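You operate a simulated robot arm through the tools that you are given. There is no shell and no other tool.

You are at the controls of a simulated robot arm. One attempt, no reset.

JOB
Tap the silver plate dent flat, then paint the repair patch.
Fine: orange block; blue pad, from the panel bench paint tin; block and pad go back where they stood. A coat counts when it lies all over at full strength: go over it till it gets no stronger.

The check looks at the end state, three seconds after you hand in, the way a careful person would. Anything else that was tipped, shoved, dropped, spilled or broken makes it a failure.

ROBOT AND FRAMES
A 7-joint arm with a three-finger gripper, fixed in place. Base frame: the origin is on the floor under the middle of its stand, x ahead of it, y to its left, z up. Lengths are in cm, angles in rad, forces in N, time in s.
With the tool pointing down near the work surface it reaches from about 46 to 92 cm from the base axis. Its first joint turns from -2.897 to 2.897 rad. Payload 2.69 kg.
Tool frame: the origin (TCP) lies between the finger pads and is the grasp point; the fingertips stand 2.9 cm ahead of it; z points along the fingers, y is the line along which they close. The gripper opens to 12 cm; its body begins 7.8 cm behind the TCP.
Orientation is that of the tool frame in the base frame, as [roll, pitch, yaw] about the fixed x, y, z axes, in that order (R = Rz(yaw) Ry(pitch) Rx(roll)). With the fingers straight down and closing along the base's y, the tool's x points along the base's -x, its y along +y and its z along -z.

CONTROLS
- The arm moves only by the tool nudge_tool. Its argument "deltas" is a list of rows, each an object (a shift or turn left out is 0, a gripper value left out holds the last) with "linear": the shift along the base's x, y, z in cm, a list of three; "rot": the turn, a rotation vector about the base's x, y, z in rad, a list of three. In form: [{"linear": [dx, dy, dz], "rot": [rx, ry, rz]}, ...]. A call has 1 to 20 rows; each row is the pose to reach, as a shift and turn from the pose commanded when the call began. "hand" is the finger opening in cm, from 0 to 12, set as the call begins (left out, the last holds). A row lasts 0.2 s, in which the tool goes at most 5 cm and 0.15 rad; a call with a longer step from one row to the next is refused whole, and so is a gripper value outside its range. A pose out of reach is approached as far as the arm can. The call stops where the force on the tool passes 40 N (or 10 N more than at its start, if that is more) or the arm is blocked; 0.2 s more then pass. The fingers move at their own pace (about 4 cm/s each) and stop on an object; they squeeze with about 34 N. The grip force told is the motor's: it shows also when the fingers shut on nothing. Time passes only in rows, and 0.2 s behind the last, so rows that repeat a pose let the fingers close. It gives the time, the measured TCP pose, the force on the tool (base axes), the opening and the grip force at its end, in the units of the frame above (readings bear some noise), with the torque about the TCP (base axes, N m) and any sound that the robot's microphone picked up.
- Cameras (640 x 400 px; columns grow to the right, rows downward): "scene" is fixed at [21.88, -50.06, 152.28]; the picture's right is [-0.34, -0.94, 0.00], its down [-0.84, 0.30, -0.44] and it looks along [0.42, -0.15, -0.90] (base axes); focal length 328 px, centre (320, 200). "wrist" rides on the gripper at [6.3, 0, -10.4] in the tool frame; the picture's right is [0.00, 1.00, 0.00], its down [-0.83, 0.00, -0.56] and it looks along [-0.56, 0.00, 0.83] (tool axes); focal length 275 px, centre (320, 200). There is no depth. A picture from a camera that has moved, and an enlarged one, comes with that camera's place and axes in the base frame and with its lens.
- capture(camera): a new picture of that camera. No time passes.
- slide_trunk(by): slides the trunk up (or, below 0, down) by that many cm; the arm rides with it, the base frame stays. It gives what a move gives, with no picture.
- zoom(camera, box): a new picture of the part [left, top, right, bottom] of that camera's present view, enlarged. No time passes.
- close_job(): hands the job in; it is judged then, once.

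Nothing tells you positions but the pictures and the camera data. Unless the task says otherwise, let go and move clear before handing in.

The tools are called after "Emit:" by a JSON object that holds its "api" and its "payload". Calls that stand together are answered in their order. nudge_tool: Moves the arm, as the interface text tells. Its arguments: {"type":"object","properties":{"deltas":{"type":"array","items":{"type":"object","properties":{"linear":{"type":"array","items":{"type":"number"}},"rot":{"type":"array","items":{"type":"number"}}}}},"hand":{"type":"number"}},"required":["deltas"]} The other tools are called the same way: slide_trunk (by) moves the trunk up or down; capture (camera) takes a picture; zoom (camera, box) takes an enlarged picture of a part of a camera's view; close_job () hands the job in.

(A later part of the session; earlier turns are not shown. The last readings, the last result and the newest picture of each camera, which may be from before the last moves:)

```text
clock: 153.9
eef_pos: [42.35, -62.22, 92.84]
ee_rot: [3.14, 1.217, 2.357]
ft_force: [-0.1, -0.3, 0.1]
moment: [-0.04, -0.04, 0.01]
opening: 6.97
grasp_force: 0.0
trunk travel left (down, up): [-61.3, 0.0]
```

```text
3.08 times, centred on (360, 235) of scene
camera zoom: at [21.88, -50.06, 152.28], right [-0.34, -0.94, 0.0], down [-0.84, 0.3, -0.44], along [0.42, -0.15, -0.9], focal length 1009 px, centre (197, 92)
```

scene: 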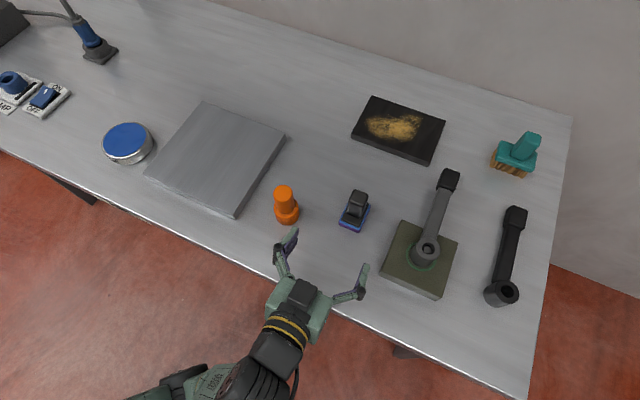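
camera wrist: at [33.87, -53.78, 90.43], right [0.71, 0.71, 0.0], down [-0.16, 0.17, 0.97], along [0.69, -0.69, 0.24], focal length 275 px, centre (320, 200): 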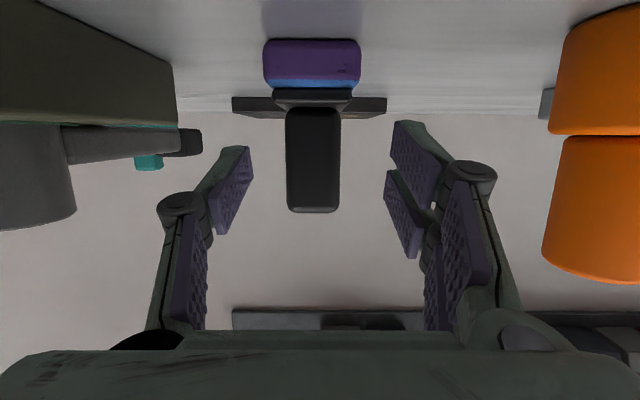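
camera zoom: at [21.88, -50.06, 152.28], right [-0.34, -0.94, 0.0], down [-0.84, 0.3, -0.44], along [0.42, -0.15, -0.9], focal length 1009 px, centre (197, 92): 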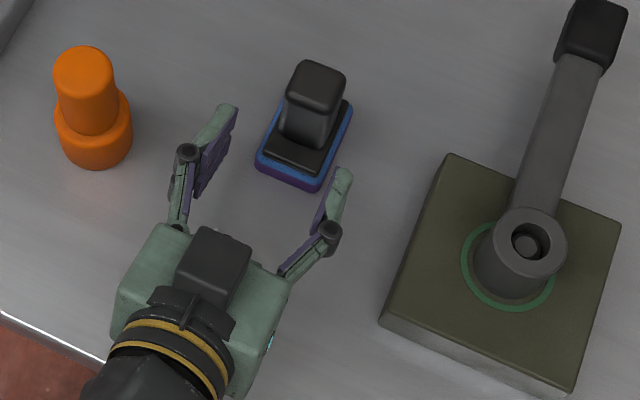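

The handle is about 0.4 cm to my left and 6 cm ahead, and the fingers clear the pad's base by ~0.7 cm. I'll slide in and grip it near the fingertips.

Emit:
{"api": "nudge_tool", "payload": {"deltas": [{"linear": [0.5, -1.0, 0]}, {"linear": [1.2, -1.8, 0]}, {"linear": [2.0, -2.6, 0]}, {"linear": [2.7, -3.3, 0]}, {"linear": [3.13, -3.73, 0]}, {"linear": [3.13, -3.73, 0]}]}}

Emit:
{"api": "capture", "payload": {"camera": "wrist"}}

Emit:
{"api": "zoom", "payload": {"camera": "scene", "box": [290, 160, 410, 260]}}

```text
clock: 155.3
eef_pos: [45.35, -65.91, 92.82]
ee_rot: [-3.141, 1.22, 2.356]
ft_force: [-0.4, 0.0, -0.6]
moment: [0.0, -0.03, -0.04]
opening: 6.99
grasp_force: 0.0
trunk travel left (down, up): [-61.3, 0.0]
```

```text
taken
camera wrist: at [36.94, -57.53, 90.49], right [0.71, 0.71, 0.0], down [-0.16, 0.17, 0.97], along [0.69, -0.69, 0.24], focal length 275 px, centre (320, 200)
```

wrist: 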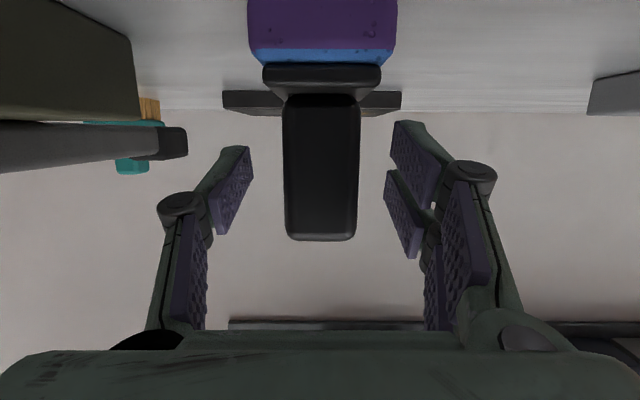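

```text
4.00 times, centred on (350, 210) of scene
camera zoom: at [21.88, -50.06, 152.28], right [-0.34, -0.94, 0.0], down [-0.84, 0.3, -0.44], along [0.42, -0.15, -0.9], focal length 1312 px, centre (200, 160)
```

zoom: 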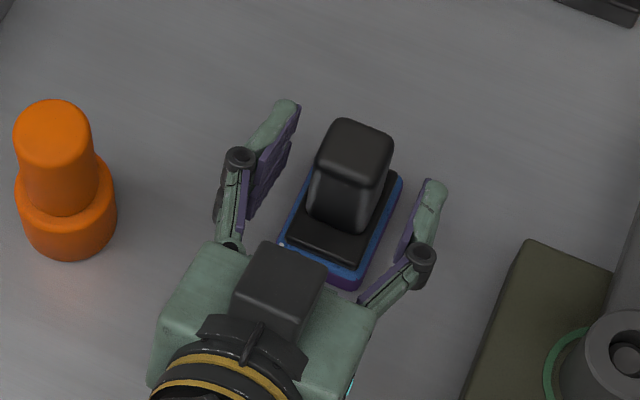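

Well centred. Closing.

Emit:
{"api": "nudge_tool", "payload": {"deltas": [{"linear": [0, 0, 0]}, {"linear": [0, 0, 0]}, {"linear": [0, 0, 0]}, {"linear": [0, 0, 0]}, {"linear": [0, 0, 0]}, {"linear": [0, 0, 0]}], "hand": 0}}

Emit:
{"api": "capture", "payload": {"camera": "wrist"}}

Emit:
{"api": "zoom", "payload": {"camera": "scene", "box": [290, 160, 410, 260]}}

```text
clock: 156.7
eef_pos: [45.56, -65.86, 92.93]
ee_rot: [-3.141, 1.219, 2.356]
ft_force: [0.1, -0.2, 1.0]
moment: [0.08, -0.14, 0.0]
opening: 3.36
grasp_force: 33.9
trunk travel left (down, up): [-61.3, 0.0]
```

```text
taken
camera wrist: at [36.94, -57.52, 90.48], right [0.71, 0.71, 0.0], down [-0.16, 0.17, 0.97], along [0.69, -0.69, 0.24], focal length 275 px, centre (320, 200)
```

wrist: 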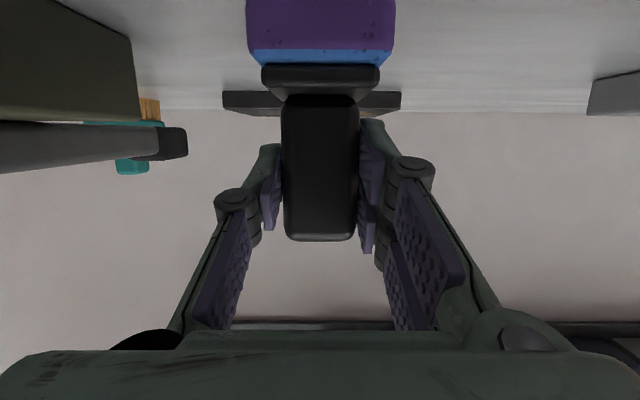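

```text
4.00 times, centred on (350, 210) of scene
camera zoom: at [21.88, -50.06, 152.28], right [-0.34, -0.94, 0.0], down [-0.84, 0.3, -0.44], along [0.42, -0.15, -0.9], focal length 1312 px, centre (200, 160)
```

zoom: 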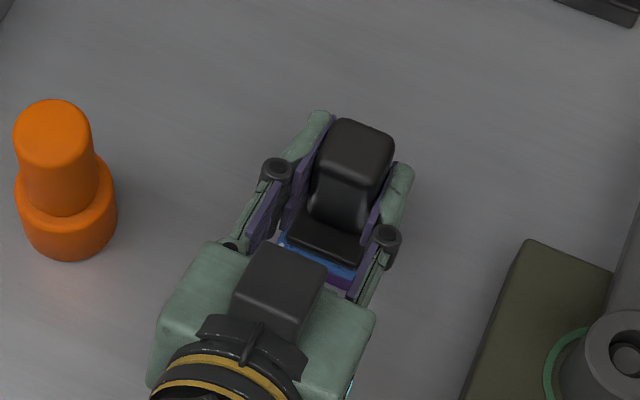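

Gripped. I'll lift it and carry it outward over the panel, staying above it.

Emit:
{"api": "nudge_tool", "payload": {"deltas": [{"linear": [0, 0, 1.5]}, {"linear": [0, 0, 4.5]}, {"linear": [0.5, -0.5, 7]}, {"linear": [3.5, -3.3, 7]}, {"linear": [6.5, -6.2, 7]}, {"linear": [9.5, -9.1, 7]}, {"linear": [12.5, -12, 6.5]}, {"linear": [15, -14.4, 6]}, {"linear": [17.1, -16.5, 5]}, {"linear": [17.1, -16.5, 5]}]}}

Emit:
{"api": "capture", "payload": {"camera": "wrist"}}

Emit:
{"api": "zoom", "payload": {"camera": "scene", "box": [330, 60, 470, 180]}}

```text
clock: 158.9
eef_pos: [62.61, -82.37, 97.72]
ee_rot: [-3.139, 1.218, 2.355]
ft_force: [-0.2, 0.3, -0.9]
moment: [-0.01, 0.06, -0.03]
opening: 3.36
grasp_force: 34.2
trunk travel left (down, up): [-61.3, 0.0]
```

```text
taken
camera wrist: at [54.09, -74.03, 95.33], right [0.71, 0.71, 0.0], down [-0.16, 0.17, 0.97], along [0.69, -0.69, 0.24], focal length 275 px, centre (320, 200)
```

wrist: 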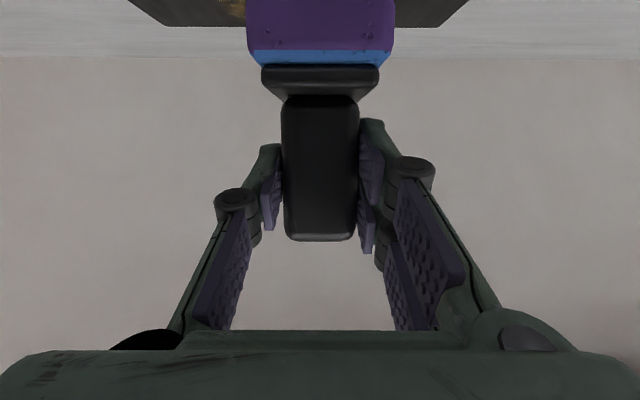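

```text
3.33 times, centred on (400, 120) of scene
camera zoom: at [21.88, -50.06, 152.28], right [-0.34, -0.94, 0.0], down [-0.84, 0.3, -0.44], along [0.42, -0.15, -0.9], focal length 1093 px, centre (53, 467)
```

zoom: 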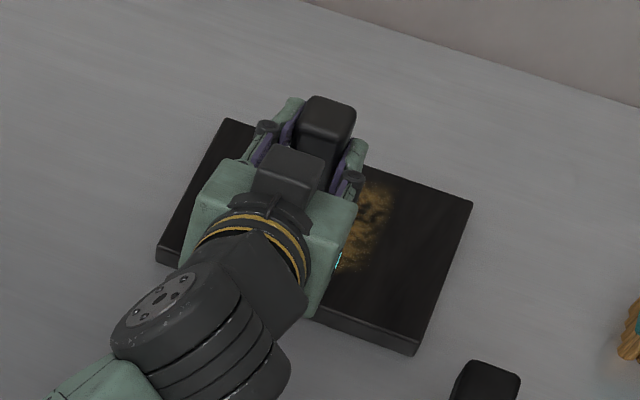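

The pad is flat above the near part of the patch. I'll lower it gently to contact.

Emit:
{"api": "nudge_tool", "payload": {"deltas": [{"linear": [0, 0, -1]}, {"linear": [0, 0, -2]}, {"linear": [0, 0, -2.6]}, {"linear": [0, 0, -2.9]}, {"linear": [0, 0, -3.05]}, {"linear": [0, 0, -3.05]}]}}

Emit:
{"api": "nudge_tool", "payload": {"deltas": [{"linear": [0, 0, -0.1]}, {"linear": [0, 0, -0.2]}, {"linear": [0, 0, -0.3]}, {"linear": [0, 0, -0.3]}]}}

```text
clock: 160.3
eef_pos: [62.55, -82.32, 94.89]
ee_rot: [-3.138, 1.22, 2.357]
ft_force: [0.8, 0.6, 1.2]
moment: [0.14, -0.07, -0.06]
opening: 3.35
grasp_force: 34.2
trunk travel left (down, up): [-61.3, 0.0]
```

```text
clock: 161.3
eef_pos: [62.55, -82.48, 94.92]
ee_rot: [-3.138, 1.224, 2.358]
ft_force: [4.0, -2.4, 12.2]
moment: [0.19, -0.26, -0.12]
opening: 3.36
grasp_force: 34.2
trunk travel left (down, up): [-61.3, 0.0]
```

Contact at about 14 N. I'll make a couple of short strokes, then lift and inspect.

Emit:
{"api": "nudge_tool", "payload": {"deltas": [{"linear": [0, 0, 0]}, {"linear": [-0.35, 0.35, 0]}, {"linear": [-0.7, 0.7, 0]}, {"linear": [-0.35, 0.35, 0]}, {"linear": [0, 0, 0]}, {"linear": [0.35, -0.35, 0]}, {"linear": [0, 0, 0]}, {"linear": [0, 0, 0]}]}}

Emit:
{"api": "capture", "payload": {"camera": "wrist"}}

Emit:
{"api": "nudge_tool", "payload": {"deltas": [{"linear": [0, 0, 0.6]}, {"linear": [0, 0, 2.5]}, {"linear": [-1, 1, 5]}, {"linear": [-3.5, 3.5, 7]}, {"linear": [-6.5, 6.5, 8]}, {"linear": [-9.5, 9.5, 9]}, {"linear": [-12, 12, 9]}, {"linear": [-12, 12, 9]}]}}

Emit:
{"api": "zoom", "payload": {"camera": "scene", "box": [340, 85, 460, 175]}}

Emit:
{"api": "capture", "payload": {"camera": "scene"}}

```text
clock: 163.1
eef_pos: [62.39, -82.27, 94.95]
ee_rot: [-3.138, 1.223, 2.356]
ft_force: [3.8, -3.3, 17.5]
moment: [-0.57, -0.76, -0.05]
opening: 3.35
grasp_force: 34.4
trunk travel left (down, up): [-61.3, 0.0]
```

```text
taken
camera wrist: at [54.0, -73.94, 92.37], right [0.71, 0.71, -0.01], down [-0.17, 0.17, 0.97], along [0.69, -0.69, 0.24], focal length 275 px, centre (320, 200)
```

wrist: 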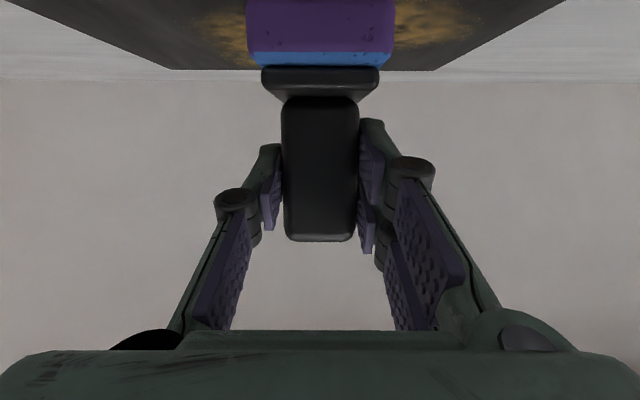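

```text
clock: 164.9
eef_pos: [50.51, -70.5, 103.42]
ee_rot: [-3.141, 1.218, 2.354]
ft_force: [-0.2, 0.0, -2.0]
moment: [0.0, 0.01, -0.01]
opening: 3.35
grasp_force: 34.0
trunk travel left (down, up): [-61.3, 0.0]
```

```text
4.44 times, centred on (400, 130) of scene
camera zoom: at [21.88, -50.06, 152.28], right [-0.34, -0.94, 0.0], down [-0.84, 0.3, -0.44], along [0.42, -0.15, -0.9], focal length 1458 px, centre (-36, 511)
```

zoom: 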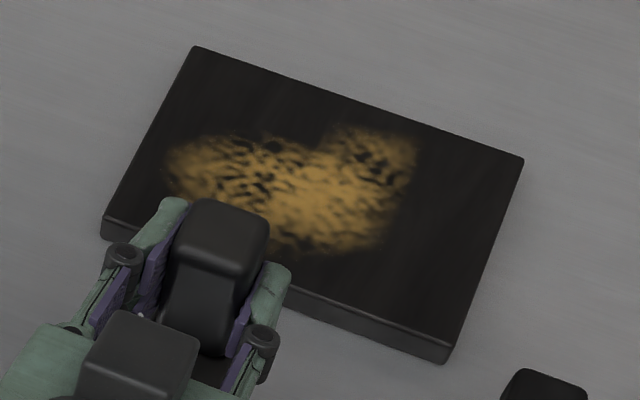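

```text
taken
```

scene: 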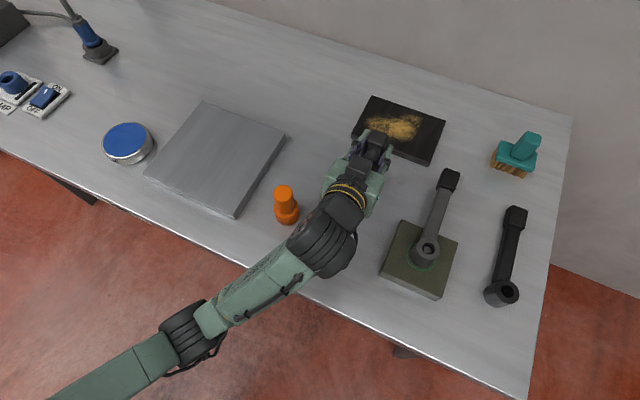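

The patch took no paint either, even with flat pressure and strokes. Perhaps this isn't the bench the job means, so I'll read the label on this bench's front edge by bringing the camera in front of it.

Emit:
{"api": "nudge_tool", "payload": {"deltas": [{"linear": [-3, 4, 1]}, {"linear": [-6, 8, 2.5]}, {"linear": [-9, 12, 3]}, {"linear": [-12, 16, 3]}, {"linear": [-12, 20.8, 3]}, {"linear": [-11, 25.5, 3]}, {"linear": [-9.5, 30, 3]}, {"linear": [-8, 34.5, 3]}, {"linear": [-6.5, 39, 3]}, {"linear": [-4.5, 43.5, 2]}, {"linear": [-2, 47.5, 0]}, {"linear": [0.5, 51, -2]}, {"linear": [0.5, 53, -5]}, {"linear": [0.5, 53, -8]}, {"linear": [0.5, 53, -8]}]}}

Emit:
{"api": "capture", "payload": {"camera": "wrist"}}

Emit:
{"api": "capture", "payload": {"camera": "scene"}}

```text
refused: row 1 steps farther than a row can; nothing moved
```

```text
taken
camera wrist: at [42.05, -62.01, 100.99], right [0.71, 0.71, 0.0], down [-0.16, 0.17, 0.97], along [0.69, -0.69, 0.23], focal length 275 px, centre (320, 200)
```

wrist: 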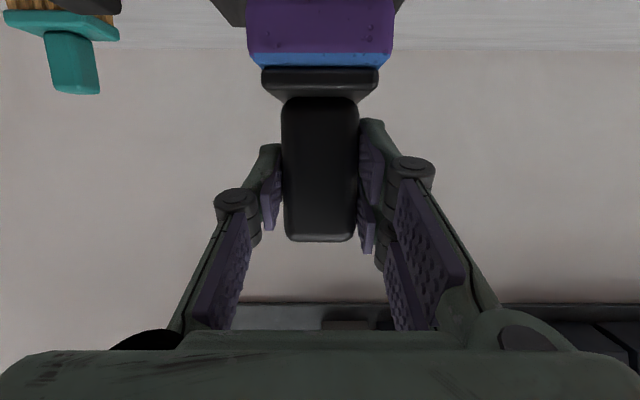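

```text
taken
```

scene: 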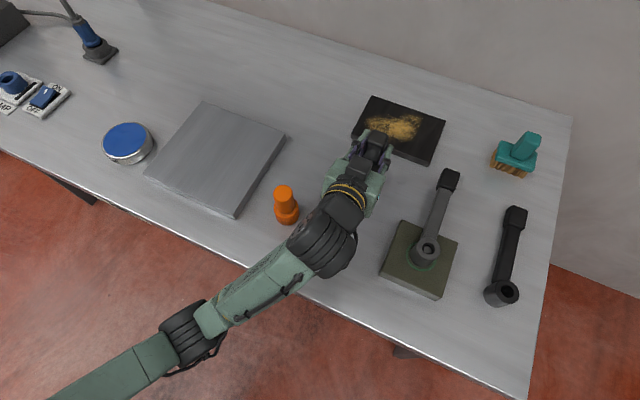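

Emit:
{"api": "nudge_tool", "payload": {"deltas": [{"linear": [-2.7, 3.5, 1]}, {"linear": [-5.4, 7, 2]}, {"linear": [-8.1, 10.5, 3]}, {"linear": [-10.8, 14, 3]}, {"linear": [-12, 18, 3]}, {"linear": [-11.5, 22.5, 3]}, {"linear": [-10.5, 27, 3]}, {"linear": [-9.3, 31.3, 3]}, {"linear": [-8, 35.6, 3]}, {"linear": [-6.5, 39.9, 3]}, {"linear": [-5, 44.2, 3]}, {"linear": [-3, 48.3, 2]}, {"linear": [-0.5, 52, 0.5]}, {"linear": [3, 54.5, -1.5]}, {"linear": [6, 56.4, -4.5]}, {"linear": [6, 56.4, -8.5]}, {"linear": [6, 56.4, -11]}, {"linear": [6, 56.4, -11]}]}}

Emit:
{"api": "capture", "payload": {"camera": "wrist"}}

Emit:
{"api": "capture", "payload": {"camera": "scene"}}

```text
clock: 168.7
eef_pos: [65.1, -12.47, 91.36]
ee_rot: [-3.141, 1.219, 2.355]
ft_force: [-0.2, -0.1, -1.8]
moment: [0.01, 0.04, -0.02]
opening: 3.35
grasp_force: 33.4
out of reach, approached as far as the arm can: row 8, 9, 10, 11, 12, 13, 14, 15, 16, 17, 18
trunk travel left (down, up): [-61.3, 0.0]
```

```text
taken
camera wrist: at [56.61, -4.07, 88.95], right [0.71, 0.71, 0.0], down [-0.16, 0.17, 0.97], along [0.69, -0.69, 0.24], focal length 275 px, centre (320, 200)
```

wrist: 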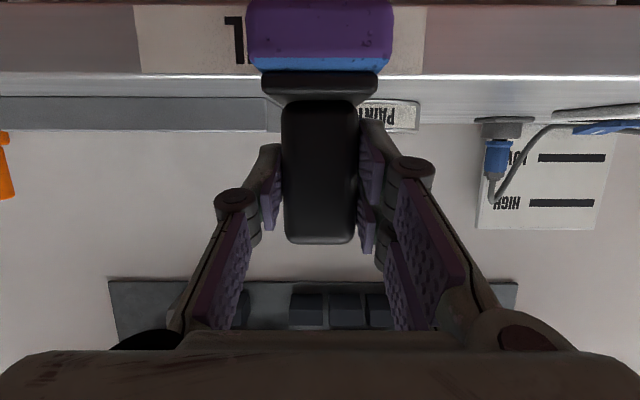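

```text
taken
```

scene: 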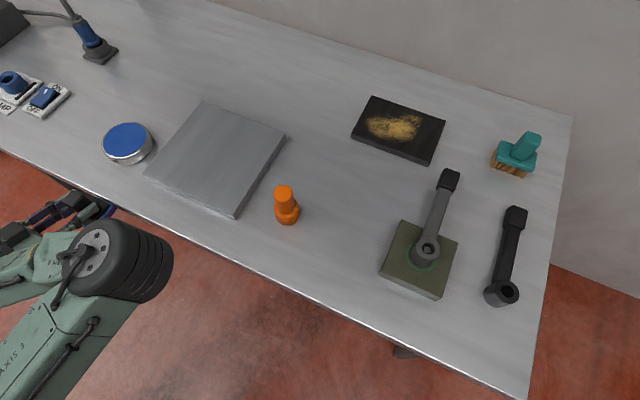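

The label ends in "…L", so this is the PANEL bench and the tin is right. My first try on the silver plate was with a pad I later found slightly rotated in the grip. Now I hold it flat, so I'll retry the flattened spot with moderate pressure and longer strokes.

Emit:
{"api": "nudge_tool", "payload": {"deltas": [{"linear": [-0.5, 0.5, 3.5]}, {"linear": [-0.5, 0.5, 8]}, {"linear": [1, -3, 9]}, {"linear": [2.5, -7, 9]}, {"linear": [4, -11, 9]}, {"linear": [5.5, -15, 9]}, {"linear": [7, -19, 9]}, {"linear": [8.3, -22.5, 8.5]}, {"linear": [8.8, -24.5, 6.5]}, {"linear": [8.8, -24.5, 5.6]}, {"linear": [8.8, -24.5, 5.6]}]}}

Emit:
{"api": "capture", "payload": {"camera": "wrist"}}

Emit:
{"api": "zoom", "payload": {"camera": "scene", "box": [120, 90, 280, 210]}}

```text
clock: 171.1
eef_pos: [74.11, -37.14, 96.81]
ee_rot: [-3.14, 1.219, 2.357]
ft_force: [0.5, -0.3, -2.1]
moment: [0.03, 0.01, 0.03]
opening: 3.36
grasp_force: 33.7
out of reach, approached as far as the arm can: row 1, 2
trunk travel left (down, up): [-61.3, 0.0]
```

```text
taken
camera wrist: at [65.62, -28.71, 94.47], right [0.71, 0.71, -0.01], down [-0.16, 0.17, 0.97], along [0.69, -0.69, 0.24], focal length 275 px, centre (320, 200)
```

wrist: 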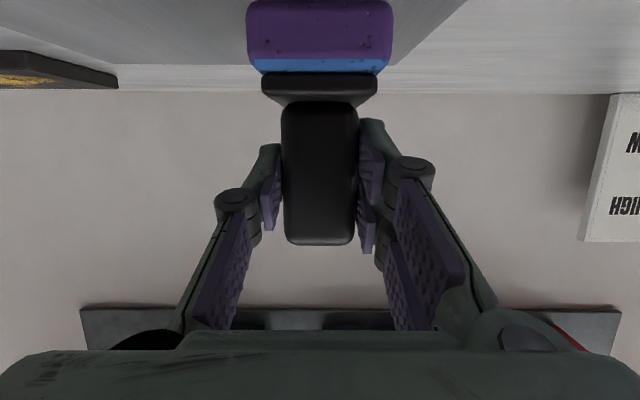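

```text
3.33 times, centred on (200, 150) of scene
camera zoom: at [21.88, -50.06, 152.28], right [-0.34, -0.94, 0.0], down [-0.84, 0.3, -0.44], along [0.42, -0.15, -0.9], focal length 1093 px, centre (720, 367)
```

zoom: 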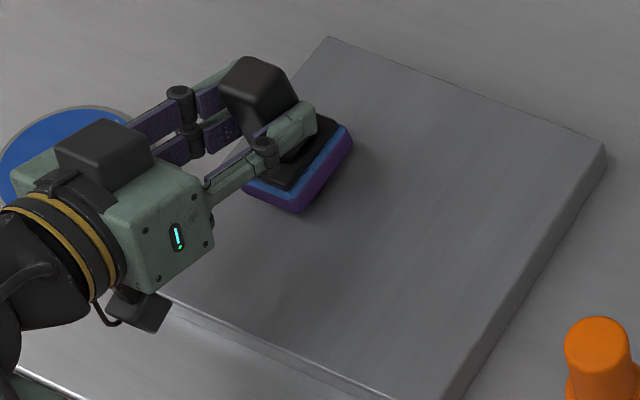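

Emit:
{"api": "nudge_tool", "payload": {"deltas": [{"linear": [0, 0, -0.4]}, {"linear": [0, 0, -0.7]}, {"linear": [0, 0, -0.85]}, {"linear": [0, 0, -0.95]}, {"linear": [0, 0, -0.95]}]}}

Emit:
{"api": "nudge_tool", "payload": {"deltas": [{"linear": [0, 0, -0.08]}, {"linear": [0, 0, -0.16]}, {"linear": [0, 0, -0.2]}, {"linear": [0, 0, -0.2]}]}}

```text
clock: 172.3
eef_pos: [74.18, -37.14, 95.85]
ee_rot: [-3.14, 1.219, 2.356]
ft_force: [-0.2, 0.5, -2.6]
moment: [0.03, 0.05, -0.03]
opening: 3.33
grasp_force: 33.8
trunk travel left (down, up): [-61.3, 0.0]
```

```text
clock: 173.3
eef_pos: [74.19, -37.14, 95.65]
ee_rot: [-3.14, 1.217, 2.355]
ft_force: [0.3, 0.2, -2.6]
moment: [0.04, 0.02, 0.0]
opening: 3.36
grasp_force: 34.4
trunk travel left (down, up): [-61.3, 0.0]
```

Emit:
{"api": "nudge_tool", "payload": {"deltas": [{"linear": [0, 0, -0.1]}, {"linear": [0, 0, -0.2]}, {"linear": [0, 0, -0.25]}, {"linear": [0, 0, -0.25]}]}}

Emit:
{"api": "zoom", "payload": {"camera": "scene", "box": [170, 100, 240, 170]}}

```text
clock: 174.3
eef_pos: [74.09, -37.07, 95.58]
ee_rot: [-3.14, 1.222, 2.354]
ft_force: [1.2, -1.1, 5.6]
moment: [-0.15, -0.45, 0.01]
opening: 3.35
grasp_force: 33.7
trunk travel left (down, up): [-61.3, 0.0]
```

```text
5.71 times, centred on (205, 135) of scene
camera zoom: at [21.88, -50.06, 152.28], right [-0.34, -0.94, 0.0], down [-0.84, 0.3, -0.44], along [0.42, -0.15, -0.9], focal length 1874 px, centre (977, 571)
```

zoom: 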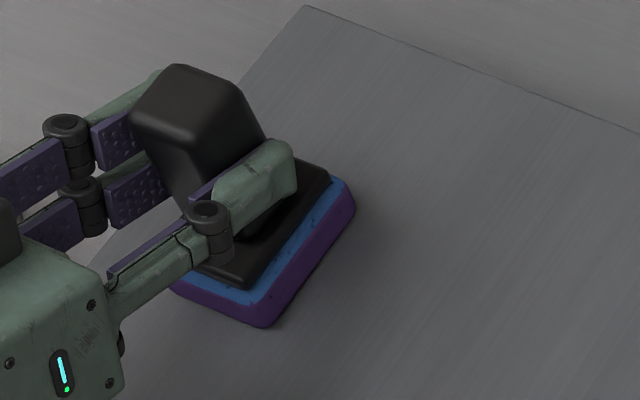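

Contact at about 8 N, flat. Now a set of strokes over the spot in both directions.

Emit:
{"api": "nudge_tool", "payload": {"deltas": [{"linear": [0.4, 0.4, 0]}, {"linear": [0.8, 0.8, 0]}, {"linear": [1.2, 1.2, 0]}, {"linear": [0.8, 0.8, 0]}, {"linear": [0.4, 0.4, 0]}, {"linear": [0, 0, 0]}, {"linear": [-0.4, -0.4, 0]}, {"linear": [-0.8, -0.8, 0]}, {"linear": [-1.2, -1.2, 0]}, {"linear": [-0.8, -0.8, 0]}, {"linear": [-0.4, -0.4, 0]}, {"linear": [0, 0, 0]}, {"linear": [0.4, 0.4, 0]}, {"linear": [0.8, 0.8, 0]}, {"linear": [0.4, 0.4, 0]}, {"linear": [0, 0, 0]}, {"linear": [-0.4, -0.4, 0]}, {"linear": [-0.8, -0.8, 0]}, {"linear": [-0.4, -0.4, 0]}, {"linear": [0, 0, 0]}]}}

Emit:
{"api": "zoom", "payload": {"camera": "scene", "box": [170, 100, 240, 170]}}

Emit:
{"api": "nudge_tool", "payload": {"deltas": [{"linear": [0, 0, 0.5]}, {"linear": [0, 0, 2]}, {"linear": [-1.5, -1.5, 5]}, {"linear": [-4.5, -4.5, 7]}, {"linear": [-7.5, -7.5, 8]}, {"linear": [-7.5, -7.5, 8]}]}}

Emit:
{"api": "zoom", "payload": {"camera": "scene", "box": [140, 98, 290, 220]}}

```text
clock: 178.5
eef_pos: [73.92, -37.17, 95.64]
ee_rot: [3.14, 1.22, 2.351]
ft_force: [-4.8, -4.5, 16.3]
moment: [-0.54, -0.19, -0.24]
opening: 3.37
grasp_force: 34.2
trunk travel left (down, up): [-61.3, 0.0]
```

```text
5.71 times, centred on (205, 135) of scene
camera zoom: at [21.88, -50.06, 152.28], right [-0.34, -0.94, 0.0], down [-0.84, 0.3, -0.44], along [0.42, -0.15, -0.9], focal length 1874 px, centre (977, 571)
```

zoom: 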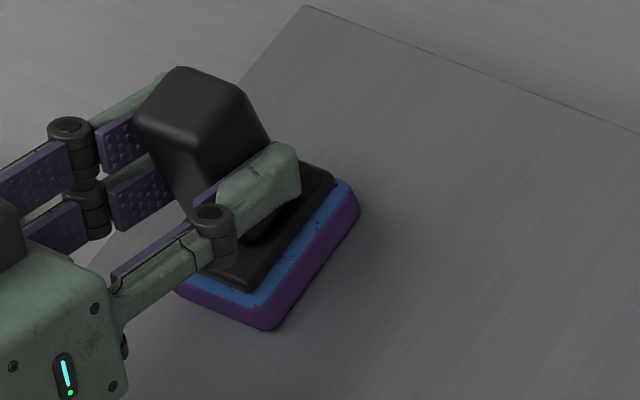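

```text
clock: 179.9
eef_pos: [66.61, -44.73, 103.42]
ee_rot: [-3.14, 1.219, 2.356]
ft_force: [0.2, -0.1, -2.3]
moment: [0.0, 0.03, 0.01]
opening: 3.33
grasp_force: 34.4
trunk travel left (down, up): [-61.3, 0.0]
```

```text
3.28 times, centred on (215, 159) of scene
camera zoom: at [21.88, -50.06, 152.28], right [-0.34, -0.94, 0.0], down [-0.84, 0.3, -0.44], along [0.42, -0.15, -0.9], focal length 1076 px, centre (664, 334)
```

zoom: 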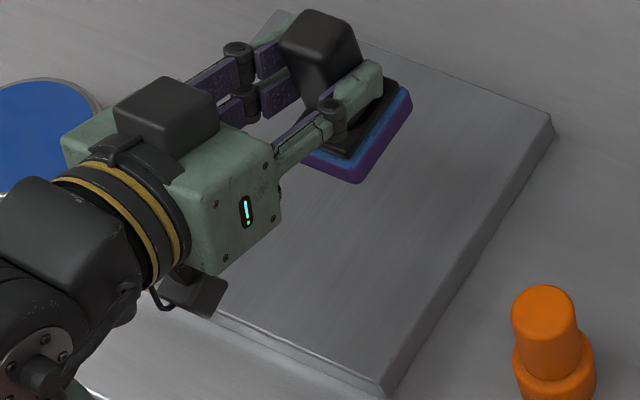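

Emit:
{"api": "nudge_tool", "payload": {"deltas": [{"linear": [-2.5, -2.5, 2]}, {"linear": [-5, -6, 3]}, {"linear": [-7, -10, 3]}, {"linear": [-7, -10, 3]}]}}

Emit:
{"api": "zoom", "payload": {"camera": "scene", "box": [140, 98, 290, 220]}}

Emit:
{"api": "capture", "payload": {"camera": "scene"}}

```text
clock: 180.9
eef_pos: [59.52, -54.63, 106.32]
ee_rot: [-3.141, 1.22, 2.356]
ft_force: [0.6, 0.1, -2.5]
moment: [0.03, 0.01, -0.04]
opening: 3.39
grasp_force: 33.9
trunk travel left (down, up): [-61.3, 0.0]
```

```text
3.28 times, centred on (215, 159) of scene
camera zoom: at [21.88, -50.06, 152.28], right [-0.34, -0.94, 0.0], down [-0.84, 0.3, -0.44], along [0.42, -0.15, -0.9], focal length 1076 px, centre (664, 334)
```

zoom: 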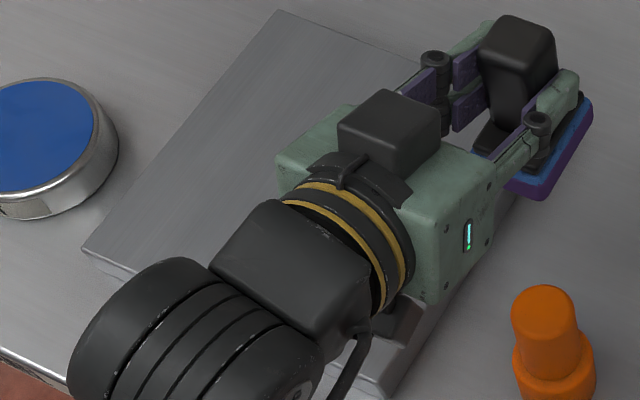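

```text
taken
```

scene: 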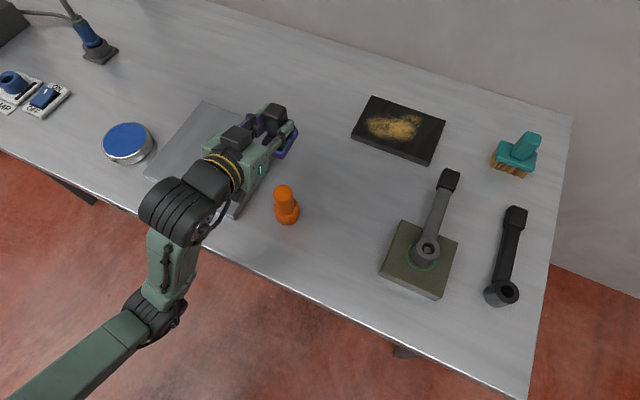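

Nothing there. I should double-check the loading step itself, so I'll look closely at the tin and at the pad's wet part.

Emit:
{"api": "zoom", "payload": {"camera": "scene", "box": [98, 116, 160, 168]}}

Emit:
{"api": "zoom", "payload": {"camera": "scene", "box": [255, 90, 315, 170]}}

Emit:
{"api": "zoom", "payload": {"camera": "wrist", "box": [220, 0, 420, 120]}}

```text
7.69 times, centred on (129, 142) of scene
camera zoom: at [21.88, -50.06, 152.28], right [-0.34, -0.94, 0.0], down [-0.84, 0.3, -0.44], along [0.42, -0.15, -0.9], focal length 2523 px, centre (1789, 646)
```

zoom: 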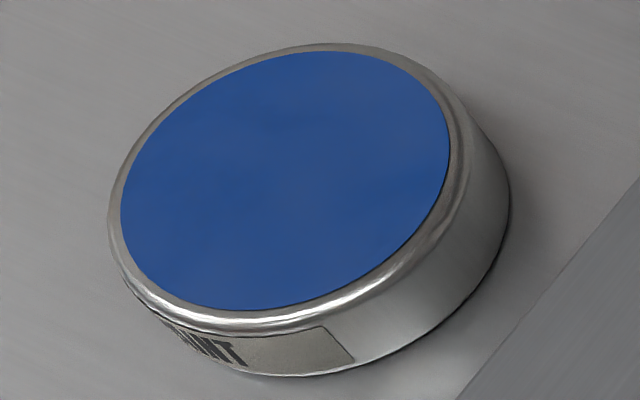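

```text
5.00 times, centred on (285, 130) of scene
camera zoom: at [21.88, -50.06, 152.28], right [-0.34, -0.94, 0.0], down [-0.84, 0.3, -0.44], along [0.42, -0.15, -0.9], focal length 1640 px, centre (495, 550)
```

zoom: 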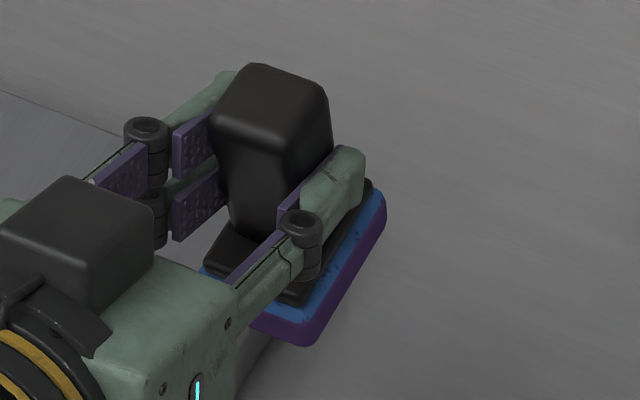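

```text
3.20 times, centred on (320, 60) of wrist
camera zoom: at [51.06, -46.23, 104.07], right [0.71, 0.71, 0.0], down [-0.16, 0.17, 0.97], along [0.69, -0.69, 0.24], focal length 881 px, centre (320, 648)
```

zoom: 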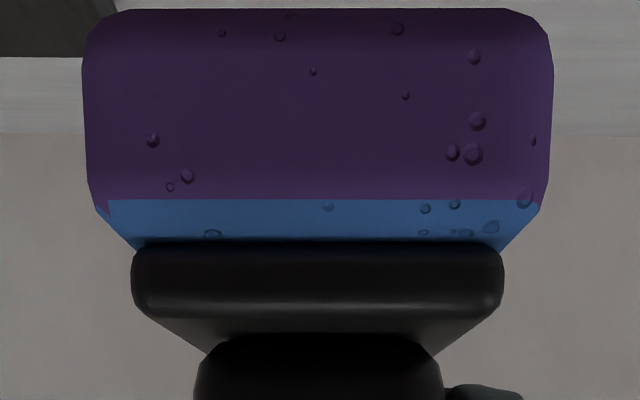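

Both surfaces stayed clean, yet the pad is wet. Maybe the load was too slight or the build-up is very gradual, so I'll re-dip with a longer dwell and then make many passes on the repaired spot.

Emit:
{"api": "nudge_tool", "payload": {"deltas": [{"linear": [2, 3.5, 0]}, {"linear": [4, 7.5, 0]}, {"linear": [6.5, 11.5, 0]}, {"linear": [9, 15.5, 0]}, {"linear": [11.5, 19.5, 0]}, {"linear": [14, 23.5, 0]}, {"linear": [16.5, 27.5, 0]}, {"linear": [19, 31, 0]}, {"linear": [21.3, 33.3, -1]}, {"linear": [21.3, 33.3, -5]}, {"linear": [21.3, 33.3, -7]}, {"linear": [21.3, 33.3, -7]}]}}

Emit:
{"api": "capture", "payload": {"camera": "wrist"}}

Emit:
{"api": "zoom", "payload": {"camera": "scene", "box": [80, 90, 200, 180]}}

```text
clock: 183.5
eef_pos: [80.87, -21.26, 99.42]
ee_rot: [-3.138, 1.22, 2.355]
ft_force: [0.5, -0.5, -2.3]
moment: [0.04, 0.04, -0.02]
opening: 3.35
grasp_force: 34.1
trunk travel left (down, up): [-61.3, 0.0]
```

```text
taken
camera wrist: at [72.43, -12.84, 97.03], right [0.71, 0.71, 0.0], down [-0.16, 0.17, 0.97], along [0.69, -0.69, 0.24], focal length 275 px, centre (320, 200)
```

wrist: 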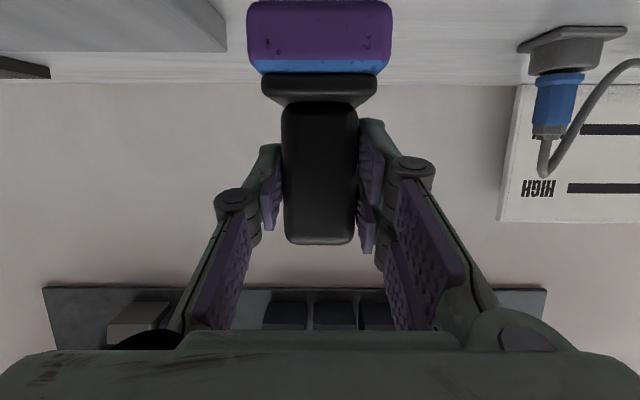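

```text
4.44 times, centred on (140, 135) of scene
camera zoom: at [21.88, -50.06, 152.28], right [-0.34, -0.94, 0.0], down [-0.84, 0.3, -0.44], along [0.42, -0.15, -0.9], focal length 1458 px, centre (1120, 489)
```

zoom: 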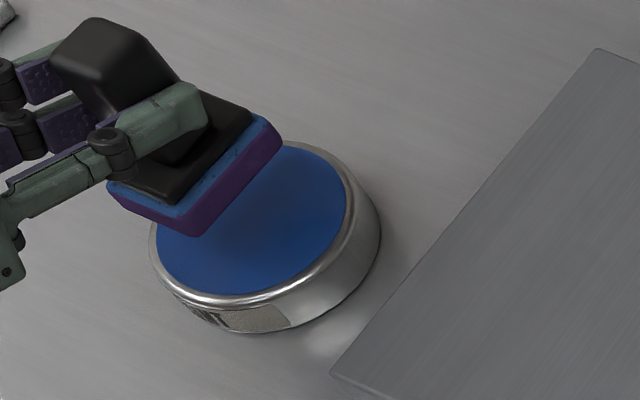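

Emit:
{"api": "nudge_tool", "payload": {"deltas": [{"linear": [0.05, -0.2, -1]}, {"linear": [0.1, -0.35, -2]}, {"linear": [0.1, -0.35, -2.8]}, {"linear": [0.1, -0.35, -3.2]}, {"linear": [0.1, -0.35, -3.2]}]}}

Emit:
{"api": "zoom", "payload": {"camera": "scene", "box": [100, 112, 156, 168]}}

Emit:
{"api": "capture", "payload": {"camera": "wrist"}}

```text
clock: 184.7
eef_pos: [80.98, -21.61, 96.23]
ee_rot: [-3.14, 1.218, 2.357]
ft_force: [1.0, 0.4, -1.6]
moment: [0.01, 0.05, 0.01]
opening: 3.36
grasp_force: 34.2
trunk travel left (down, up): [-61.3, 0.0]
```

```text
7.14 times, centred on (128, 140) of scene
camera zoom: at [21.88, -50.06, 152.28], right [-0.34, -0.94, 0.0], down [-0.84, 0.3, -0.44], along [0.42, -0.15, -0.9], focal length 2343 px, centre (1691, 629)
```

zoom: 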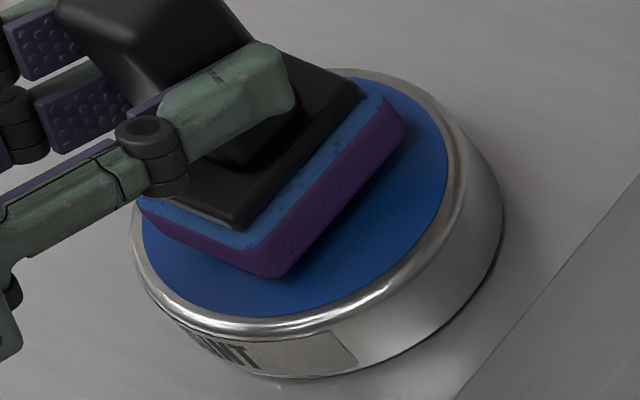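

```text
taken
camera wrist: at [72.47, -13.21, 93.86], right [0.71, 0.71, 0.0], down [-0.16, 0.17, 0.97], along [0.69, -0.69, 0.24], focal length 275 px, centre (320, 200)
```

wrist: 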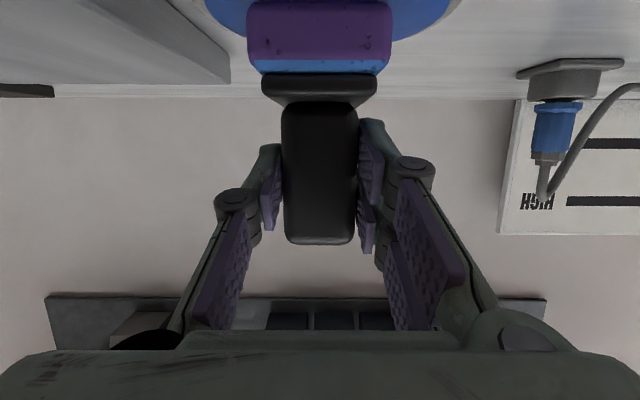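

Emit:
{"api": "nudge_tool", "payload": {"deltas": [{"linear": [0, -0.1, -0.2]}, {"linear": [0, -0.1, -0.4]}, {"linear": [0, -0.1, -0.55]}, {"linear": [0, -0.1, -0.7]}, {"linear": [0, -0.1, -0.75]}, {"linear": [0, -0.1, -0.75]}]}}

Emit:
{"api": "zoom", "payload": {"camera": "scene", "box": [100, 112, 156, 168]}}

```text
clock: 186.1
eef_pos: [81.08, -21.65, 95.66]
ee_rot: [3.139, 1.221, 2.356]
ft_force: [0.8, -0.4, 3.8]
moment: [-0.14, -0.27, 0.04]
opening: 3.33
grasp_force: 33.6
trunk travel left (down, up): [-61.3, 0.0]
```

```text
7.14 times, centred on (128, 140) of scene
camera zoom: at [21.88, -50.06, 152.28], right [-0.34, -0.94, 0.0], down [-0.84, 0.3, -0.44], along [0.42, -0.15, -0.9], focal length 2343 px, centre (1691, 629)
```

zoom: 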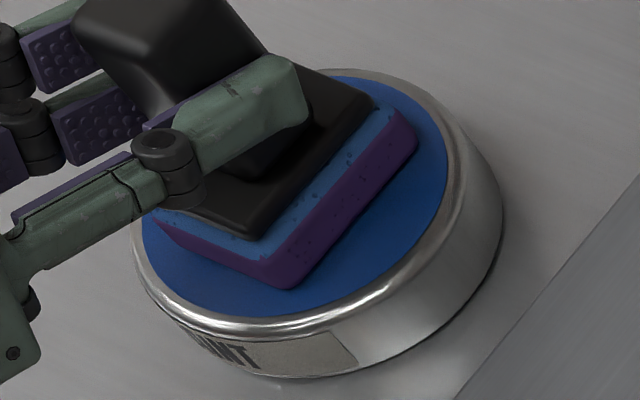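

In contact with the paint at about 6 N. I'll hold here for several seconds with a small wiggle.

Emit:
{"api": "nudge_tool", "payload": {"deltas": [{"linear": [0, 0, 0]}, {"linear": [0, 0, 0]}, {"linear": [0.15, 0.1, 0]}, {"linear": [0.15, 0.1, 0]}, {"linear": [0, 0, 0]}, {"linear": [0, 0, 0]}, {"linear": [-0.1, -0.1, 0]}, {"linear": [0, 0, 0]}, {"linear": [0, 0, 0]}, {"linear": [0, 0, 0]}, {"linear": [0, 0, 0]}, {"linear": [0, 0, 0]}, {"linear": [0, 0, 0]}, {"linear": [0, 0, 0]}, {"linear": [0, 0, 0]}, {"linear": [0, 0, 0]}]}}

Emit:
{"api": "nudge_tool", "payload": {"deltas": [{"linear": [0, 0, 0.5]}, {"linear": [0, 0, 2]}, {"linear": [0, 0, 4]}, {"linear": [0, 0, 6]}, {"linear": [0, 0, 6]}]}}

Emit:
{"api": "zoom", "payload": {"camera": "scene", "box": [80, 90, 200, 180]}}

Emit:
{"api": "zoom", "payload": {"camera": "wrist", "box": [220, 0, 420, 120]}}

```text
clock: 189.5
eef_pos: [80.72, -21.64, 95.74]
ee_rot: [3.14, 1.219, 2.354]
ft_force: [-1.6, 0.5, 9.1]
moment: [-0.32, -0.34, -0.03]
opening: 3.36
grasp_force: 34.4
trunk travel left (down, up): [-61.3, 0.0]
```

```text
clock: 190.7
eef_pos: [80.88, -21.73, 101.46]
ee_rot: [-3.14, 1.218, 2.358]
ft_force: [0.8, -0.2, -2.5]
moment: [0.03, 0.06, 0.03]
opening: 3.35
grasp_force: 34.2
trunk travel left (down, up): [-61.3, 0.0]
```

```text
4.44 times, centred on (140, 135) of scene
camera zoom: at [21.88, -50.06, 152.28], right [-0.34, -0.94, 0.0], down [-0.84, 0.3, -0.44], along [0.42, -0.15, -0.9], focal length 1458 px, centre (1120, 489)
```

zoom: 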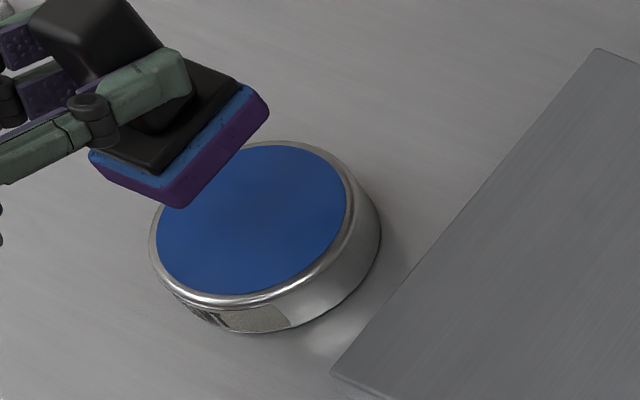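

```text
3.20 times, centred on (320, 60) of wrist
camera zoom: at [72.46, -13.25, 99.1], right [0.71, 0.71, -0.01], down [-0.16, 0.17, 0.97], along [0.69, -0.69, 0.23], focal length 881 px, centre (320, 648)
```

zoom: 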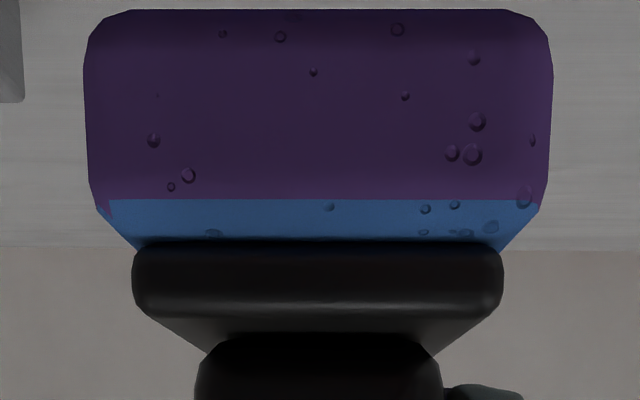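

The pad loads the same way each time. "Panel bench paint tin" may mean the patch itself is somewhere else, and the trunk's long travel hints at something lower. I'll swing around to search the right and rear of the robot.

Emit:
{"api": "nudge_tool", "payload": {"deltas": [{"linear": [-3.9, -0.3, 2.5]}, {"linear": [-7.9, -1.3, 4.5]}, {"linear": [-11.9, -3.3, 5.5]}, {"linear": [-15.9, -5.8, 5.5]}, {"linear": [-19.9, -8.3, 5.5]}, {"linear": [-23.9, -10.8, 5.5]}, {"linear": [-27.9, -13.3, 5.5]}, {"linear": [-31.9, -15.8, 5.5]}, {"linear": [-35.4, -18.8, 5.5], "rot": [0, 0, -0.1]}, {"linear": [-38.9, -21.8, 5.5], "rot": [0, 0, -0.2]}, {"linear": [-42.4, -24.8, 5.5], "rot": [0, 0, -0.3]}, {"linear": [-46.4, -27.3, 5.5], "rot": [0, 0, -0.4]}, {"linear": [-50.4, -29.5, 5.5], "rot": [0, 0, -0.5]}, {"linear": [-54.9, -31.3, 5.5], "rot": [0, 0, -0.6]}, {"linear": [-59.4, -32.8, 5.5], "rot": [0, 0, -0.7]}, {"linear": [-63.9, -33.8, 5.5], "rot": [0, 0, -0.8]}, {"linear": [-68.4, -34.3, 5.5], "rot": [0, 0, -0.9]}, {"linear": [-72.9, -34.3, 5.5], "rot": [0, 0, -1.0]}, {"linear": [-72.9, -34.3, 5.5], "rot": [0, 0, -1.0]}]}}

Emit:
{"api": "capture", "payload": {"camera": "wrist"}}

```text
clock: 194.7
eef_pos: [7.91, -55.94, 106.95]
ee_rot: [-3.141, 1.22, 1.355]
ft_force: [-0.6, -0.7, -2.5]
moment: [0.02, -0.04, 0.02]
opening: 3.36
grasp_force: 34.2
out of reach, approached as far as the arm can: row 7, 8
trunk travel left (down, up): [-61.3, 0.0]
```

```text
taken
camera wrist: at [10.48, -44.29, 104.71], right [0.98, -0.21, 0.0], down [0.05, 0.23, 0.97], along [-0.21, -0.95, 0.24], focal length 275 px, centre (320, 200)
```

wrist: 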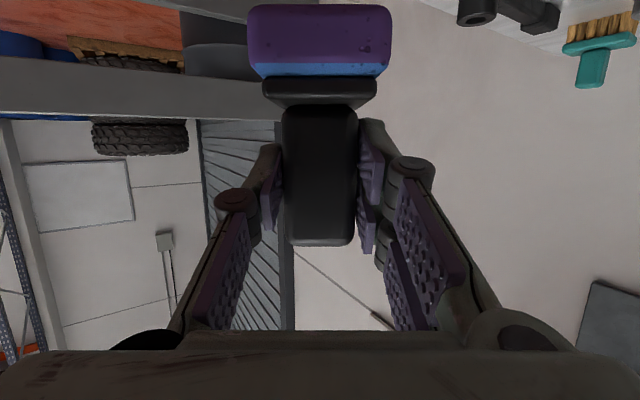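

Emit:
{"api": "nudge_tool", "payload": {"deltas": [{"linear": [-4, 0.3, 0], "rot": [0, 0, -0.1]}, {"linear": [-8, 1, 0], "rot": [0, 0, -0.2]}, {"linear": [-12, 2, 0], "rot": [0, 0, -0.3]}, {"linear": [-16, 3.2, 0], "rot": [0, 0, -0.4]}, {"linear": [-20, 5, 0], "rot": [0, 0, -0.5]}, {"linear": [-24, 7, 0], "rot": [0, 0, -0.6]}, {"linear": [-28, 9.5, 0], "rot": [0, 0, -0.7]}, {"linear": [-31.5, 12.5, 0], "rot": [0, 0, -0.8]}, {"linear": [-35, 15.5, 0], "rot": [0, 0, -0.9]}, {"linear": [-38, 19, 0], "rot": [0, 0, -1.0]}, {"linear": [-40.5, 23, 0], "rot": [0, 0, -1.1]}, {"linear": [-40.5, 23, 0], "rot": [0, 0, -1.1]}]}}

Emit:
{"api": "capture", "payload": {"camera": "wrist"}}

```text
clock: 197.3
eef_pos: [-32.4, -33.0, 106.98]
ee_rot: [3.141, 1.219, 0.255]
ft_force: [0.3, 0.2, -2.6]
moment: [-0.02, -0.07, 0.02]
opening: 3.36
grasp_force: 34.0
trunk travel left (down, up): [-61.3, 0.0]
```

```text
taken
camera wrist: at [-20.85, -30.02, 104.61], right [0.25, -0.97, 0.0], down [0.23, 0.06, 0.97], along [-0.94, -0.25, 0.24], focal length 275 px, centre (320, 200)
```

wrist: 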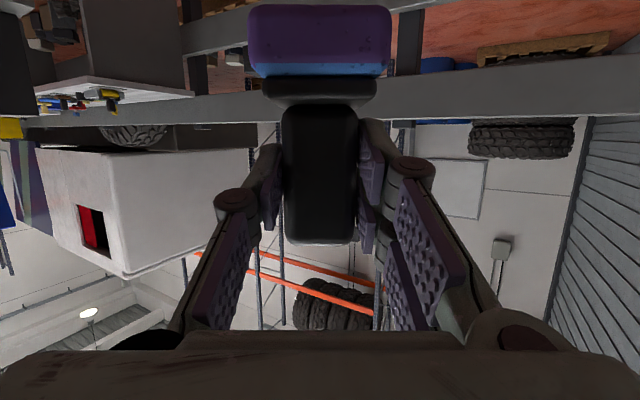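

There are shelves and equipment behind the robot. I'll lower the camera's gaze to see what is at working height there.

Emit:
{"api": "nudge_tool", "payload": {"deltas": [{"rot": [0.035, -0.135, 0]}, {"rot": [0.07, -0.27, 0]}, {"rot": [0.105, -0.405, 0]}, {"rot": [0.14, -0.54, 0]}, {"rot": [0.177, -0.678, 0]}, {"rot": [0.177, -0.678, 0]}]}}

Emit:
{"api": "capture", "payload": {"camera": "wrist"}}

```text
clock: 198.7
eef_pos: [-32.16, -33.28, 106.83]
ee_rot: [-3.141, 0.514, 0.261]
ft_force: [0.4, 0.2, -2.7]
moment: [-0.03, 0.03, 0.0]
opening: 3.37
grasp_force: 34.2
trunk travel left (down, up): [-61.3, 0.0]
```

```text
taken
camera wrist: at [-22.01, -30.62, 112.76], right [0.26, -0.97, 0.0], down [-0.43, -0.12, 0.89], along [-0.86, -0.23, -0.45], focal length 275 px, centre (320, 200)
```

wrist: 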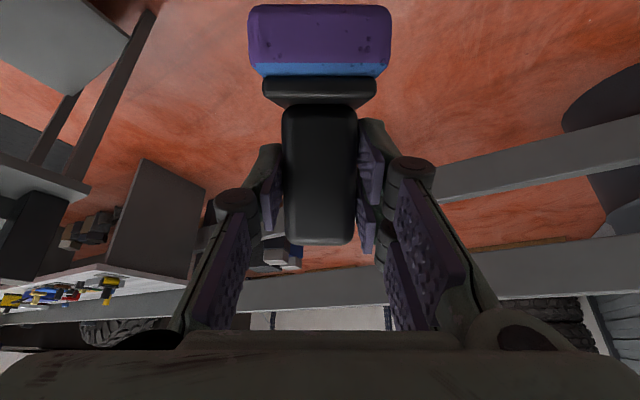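

Emit:
{"api": "zoom", "payload": {"camera": "wrist", "box": [0, 0, 240, 200]}}

Emit:
{"api": "zoom", "payload": {"camera": "wrist", "box": [0, 150, 240, 350]}}

Emit:
{"api": "nudge_tool", "payload": {"deltas": [{"linear": [-2, 3.5, 0], "rot": [0, 0, -0.1]}, {"linear": [-3.5, 7.5, 0], "rot": [0, 0, -0.2]}, {"linear": [-4.5, 11.5, 0], "rot": [0, 0, -0.3]}, {"linear": [-5, 15.5, 0], "rot": [0, 0, -0.4]}, {"linear": [-5, 15.5, 0], "rot": [0, 0, -0.5]}, {"linear": [-5, 15.5, 0], "rot": [0, 0, -0.6]}, {"linear": [-5, 15.5, 0], "rot": [0, 0, -0.7]}, {"linear": [-5, 15.5, 0], "rot": [0, 0, -0.8]}, {"linear": [-5, 15.5, 0], "rot": [0, 0, -0.8]}]}}

Emit:
{"api": "capture", "payload": {"camera": "wrist"}}

```text
2.00 times, centred on (120, 100) of wrist
camera zoom: at [-22.01, -30.62, 112.76], right [0.26, -0.97, 0.0], down [-0.43, -0.12, 0.89], along [-0.86, -0.23, -0.45], focal length 551 px, centre (720, 400)
```

zoom: 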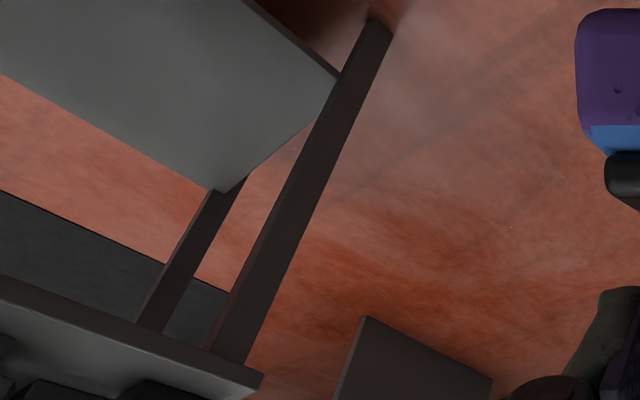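

```text
2.00 times, centred on (120, 250) of wrist
camera zoom: at [-22.01, -30.62, 112.76], right [0.26, -0.97, 0.0], down [-0.43, -0.12, 0.89], along [-0.86, -0.23, -0.45], focal length 551 px, centre (720, 100)
```

zoom: 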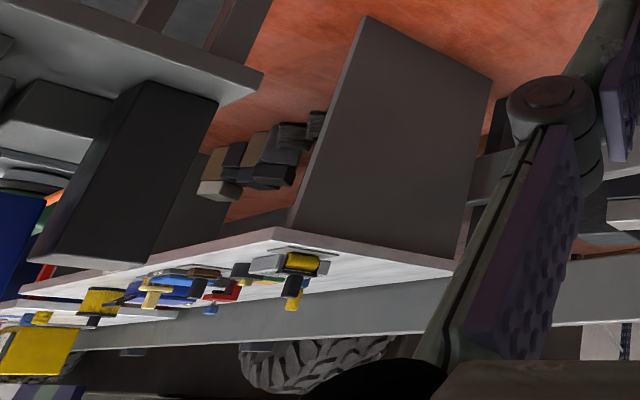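

```text
clock: 199.5
eef_pos: [-31.83, -32.48, 107.65]
ee_rot: [3.136, 0.523, 0.152]
ft_force: [-0.1, -0.8, -2.1]
moment: [0.01, 0.01, 0.03]
opening: 3.38
grasp_force: 33.9
trunk travel left (down, up): [-61.3, 0.0]
stopped in row 3: the arm was blocked; the commanded pose is now the measured one
```

```text
taken
camera wrist: at [-21.35, -30.78, 113.36], right [0.16, -0.99, 0.0], down [-0.44, -0.07, 0.9], along [-0.89, -0.14, -0.44], focal length 275 px, centre (320, 200)
```

wrist: 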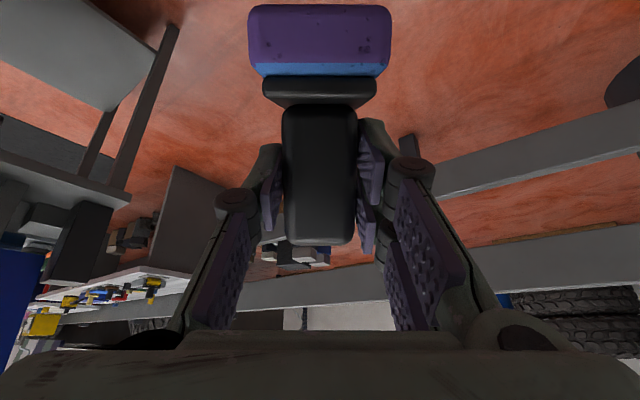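

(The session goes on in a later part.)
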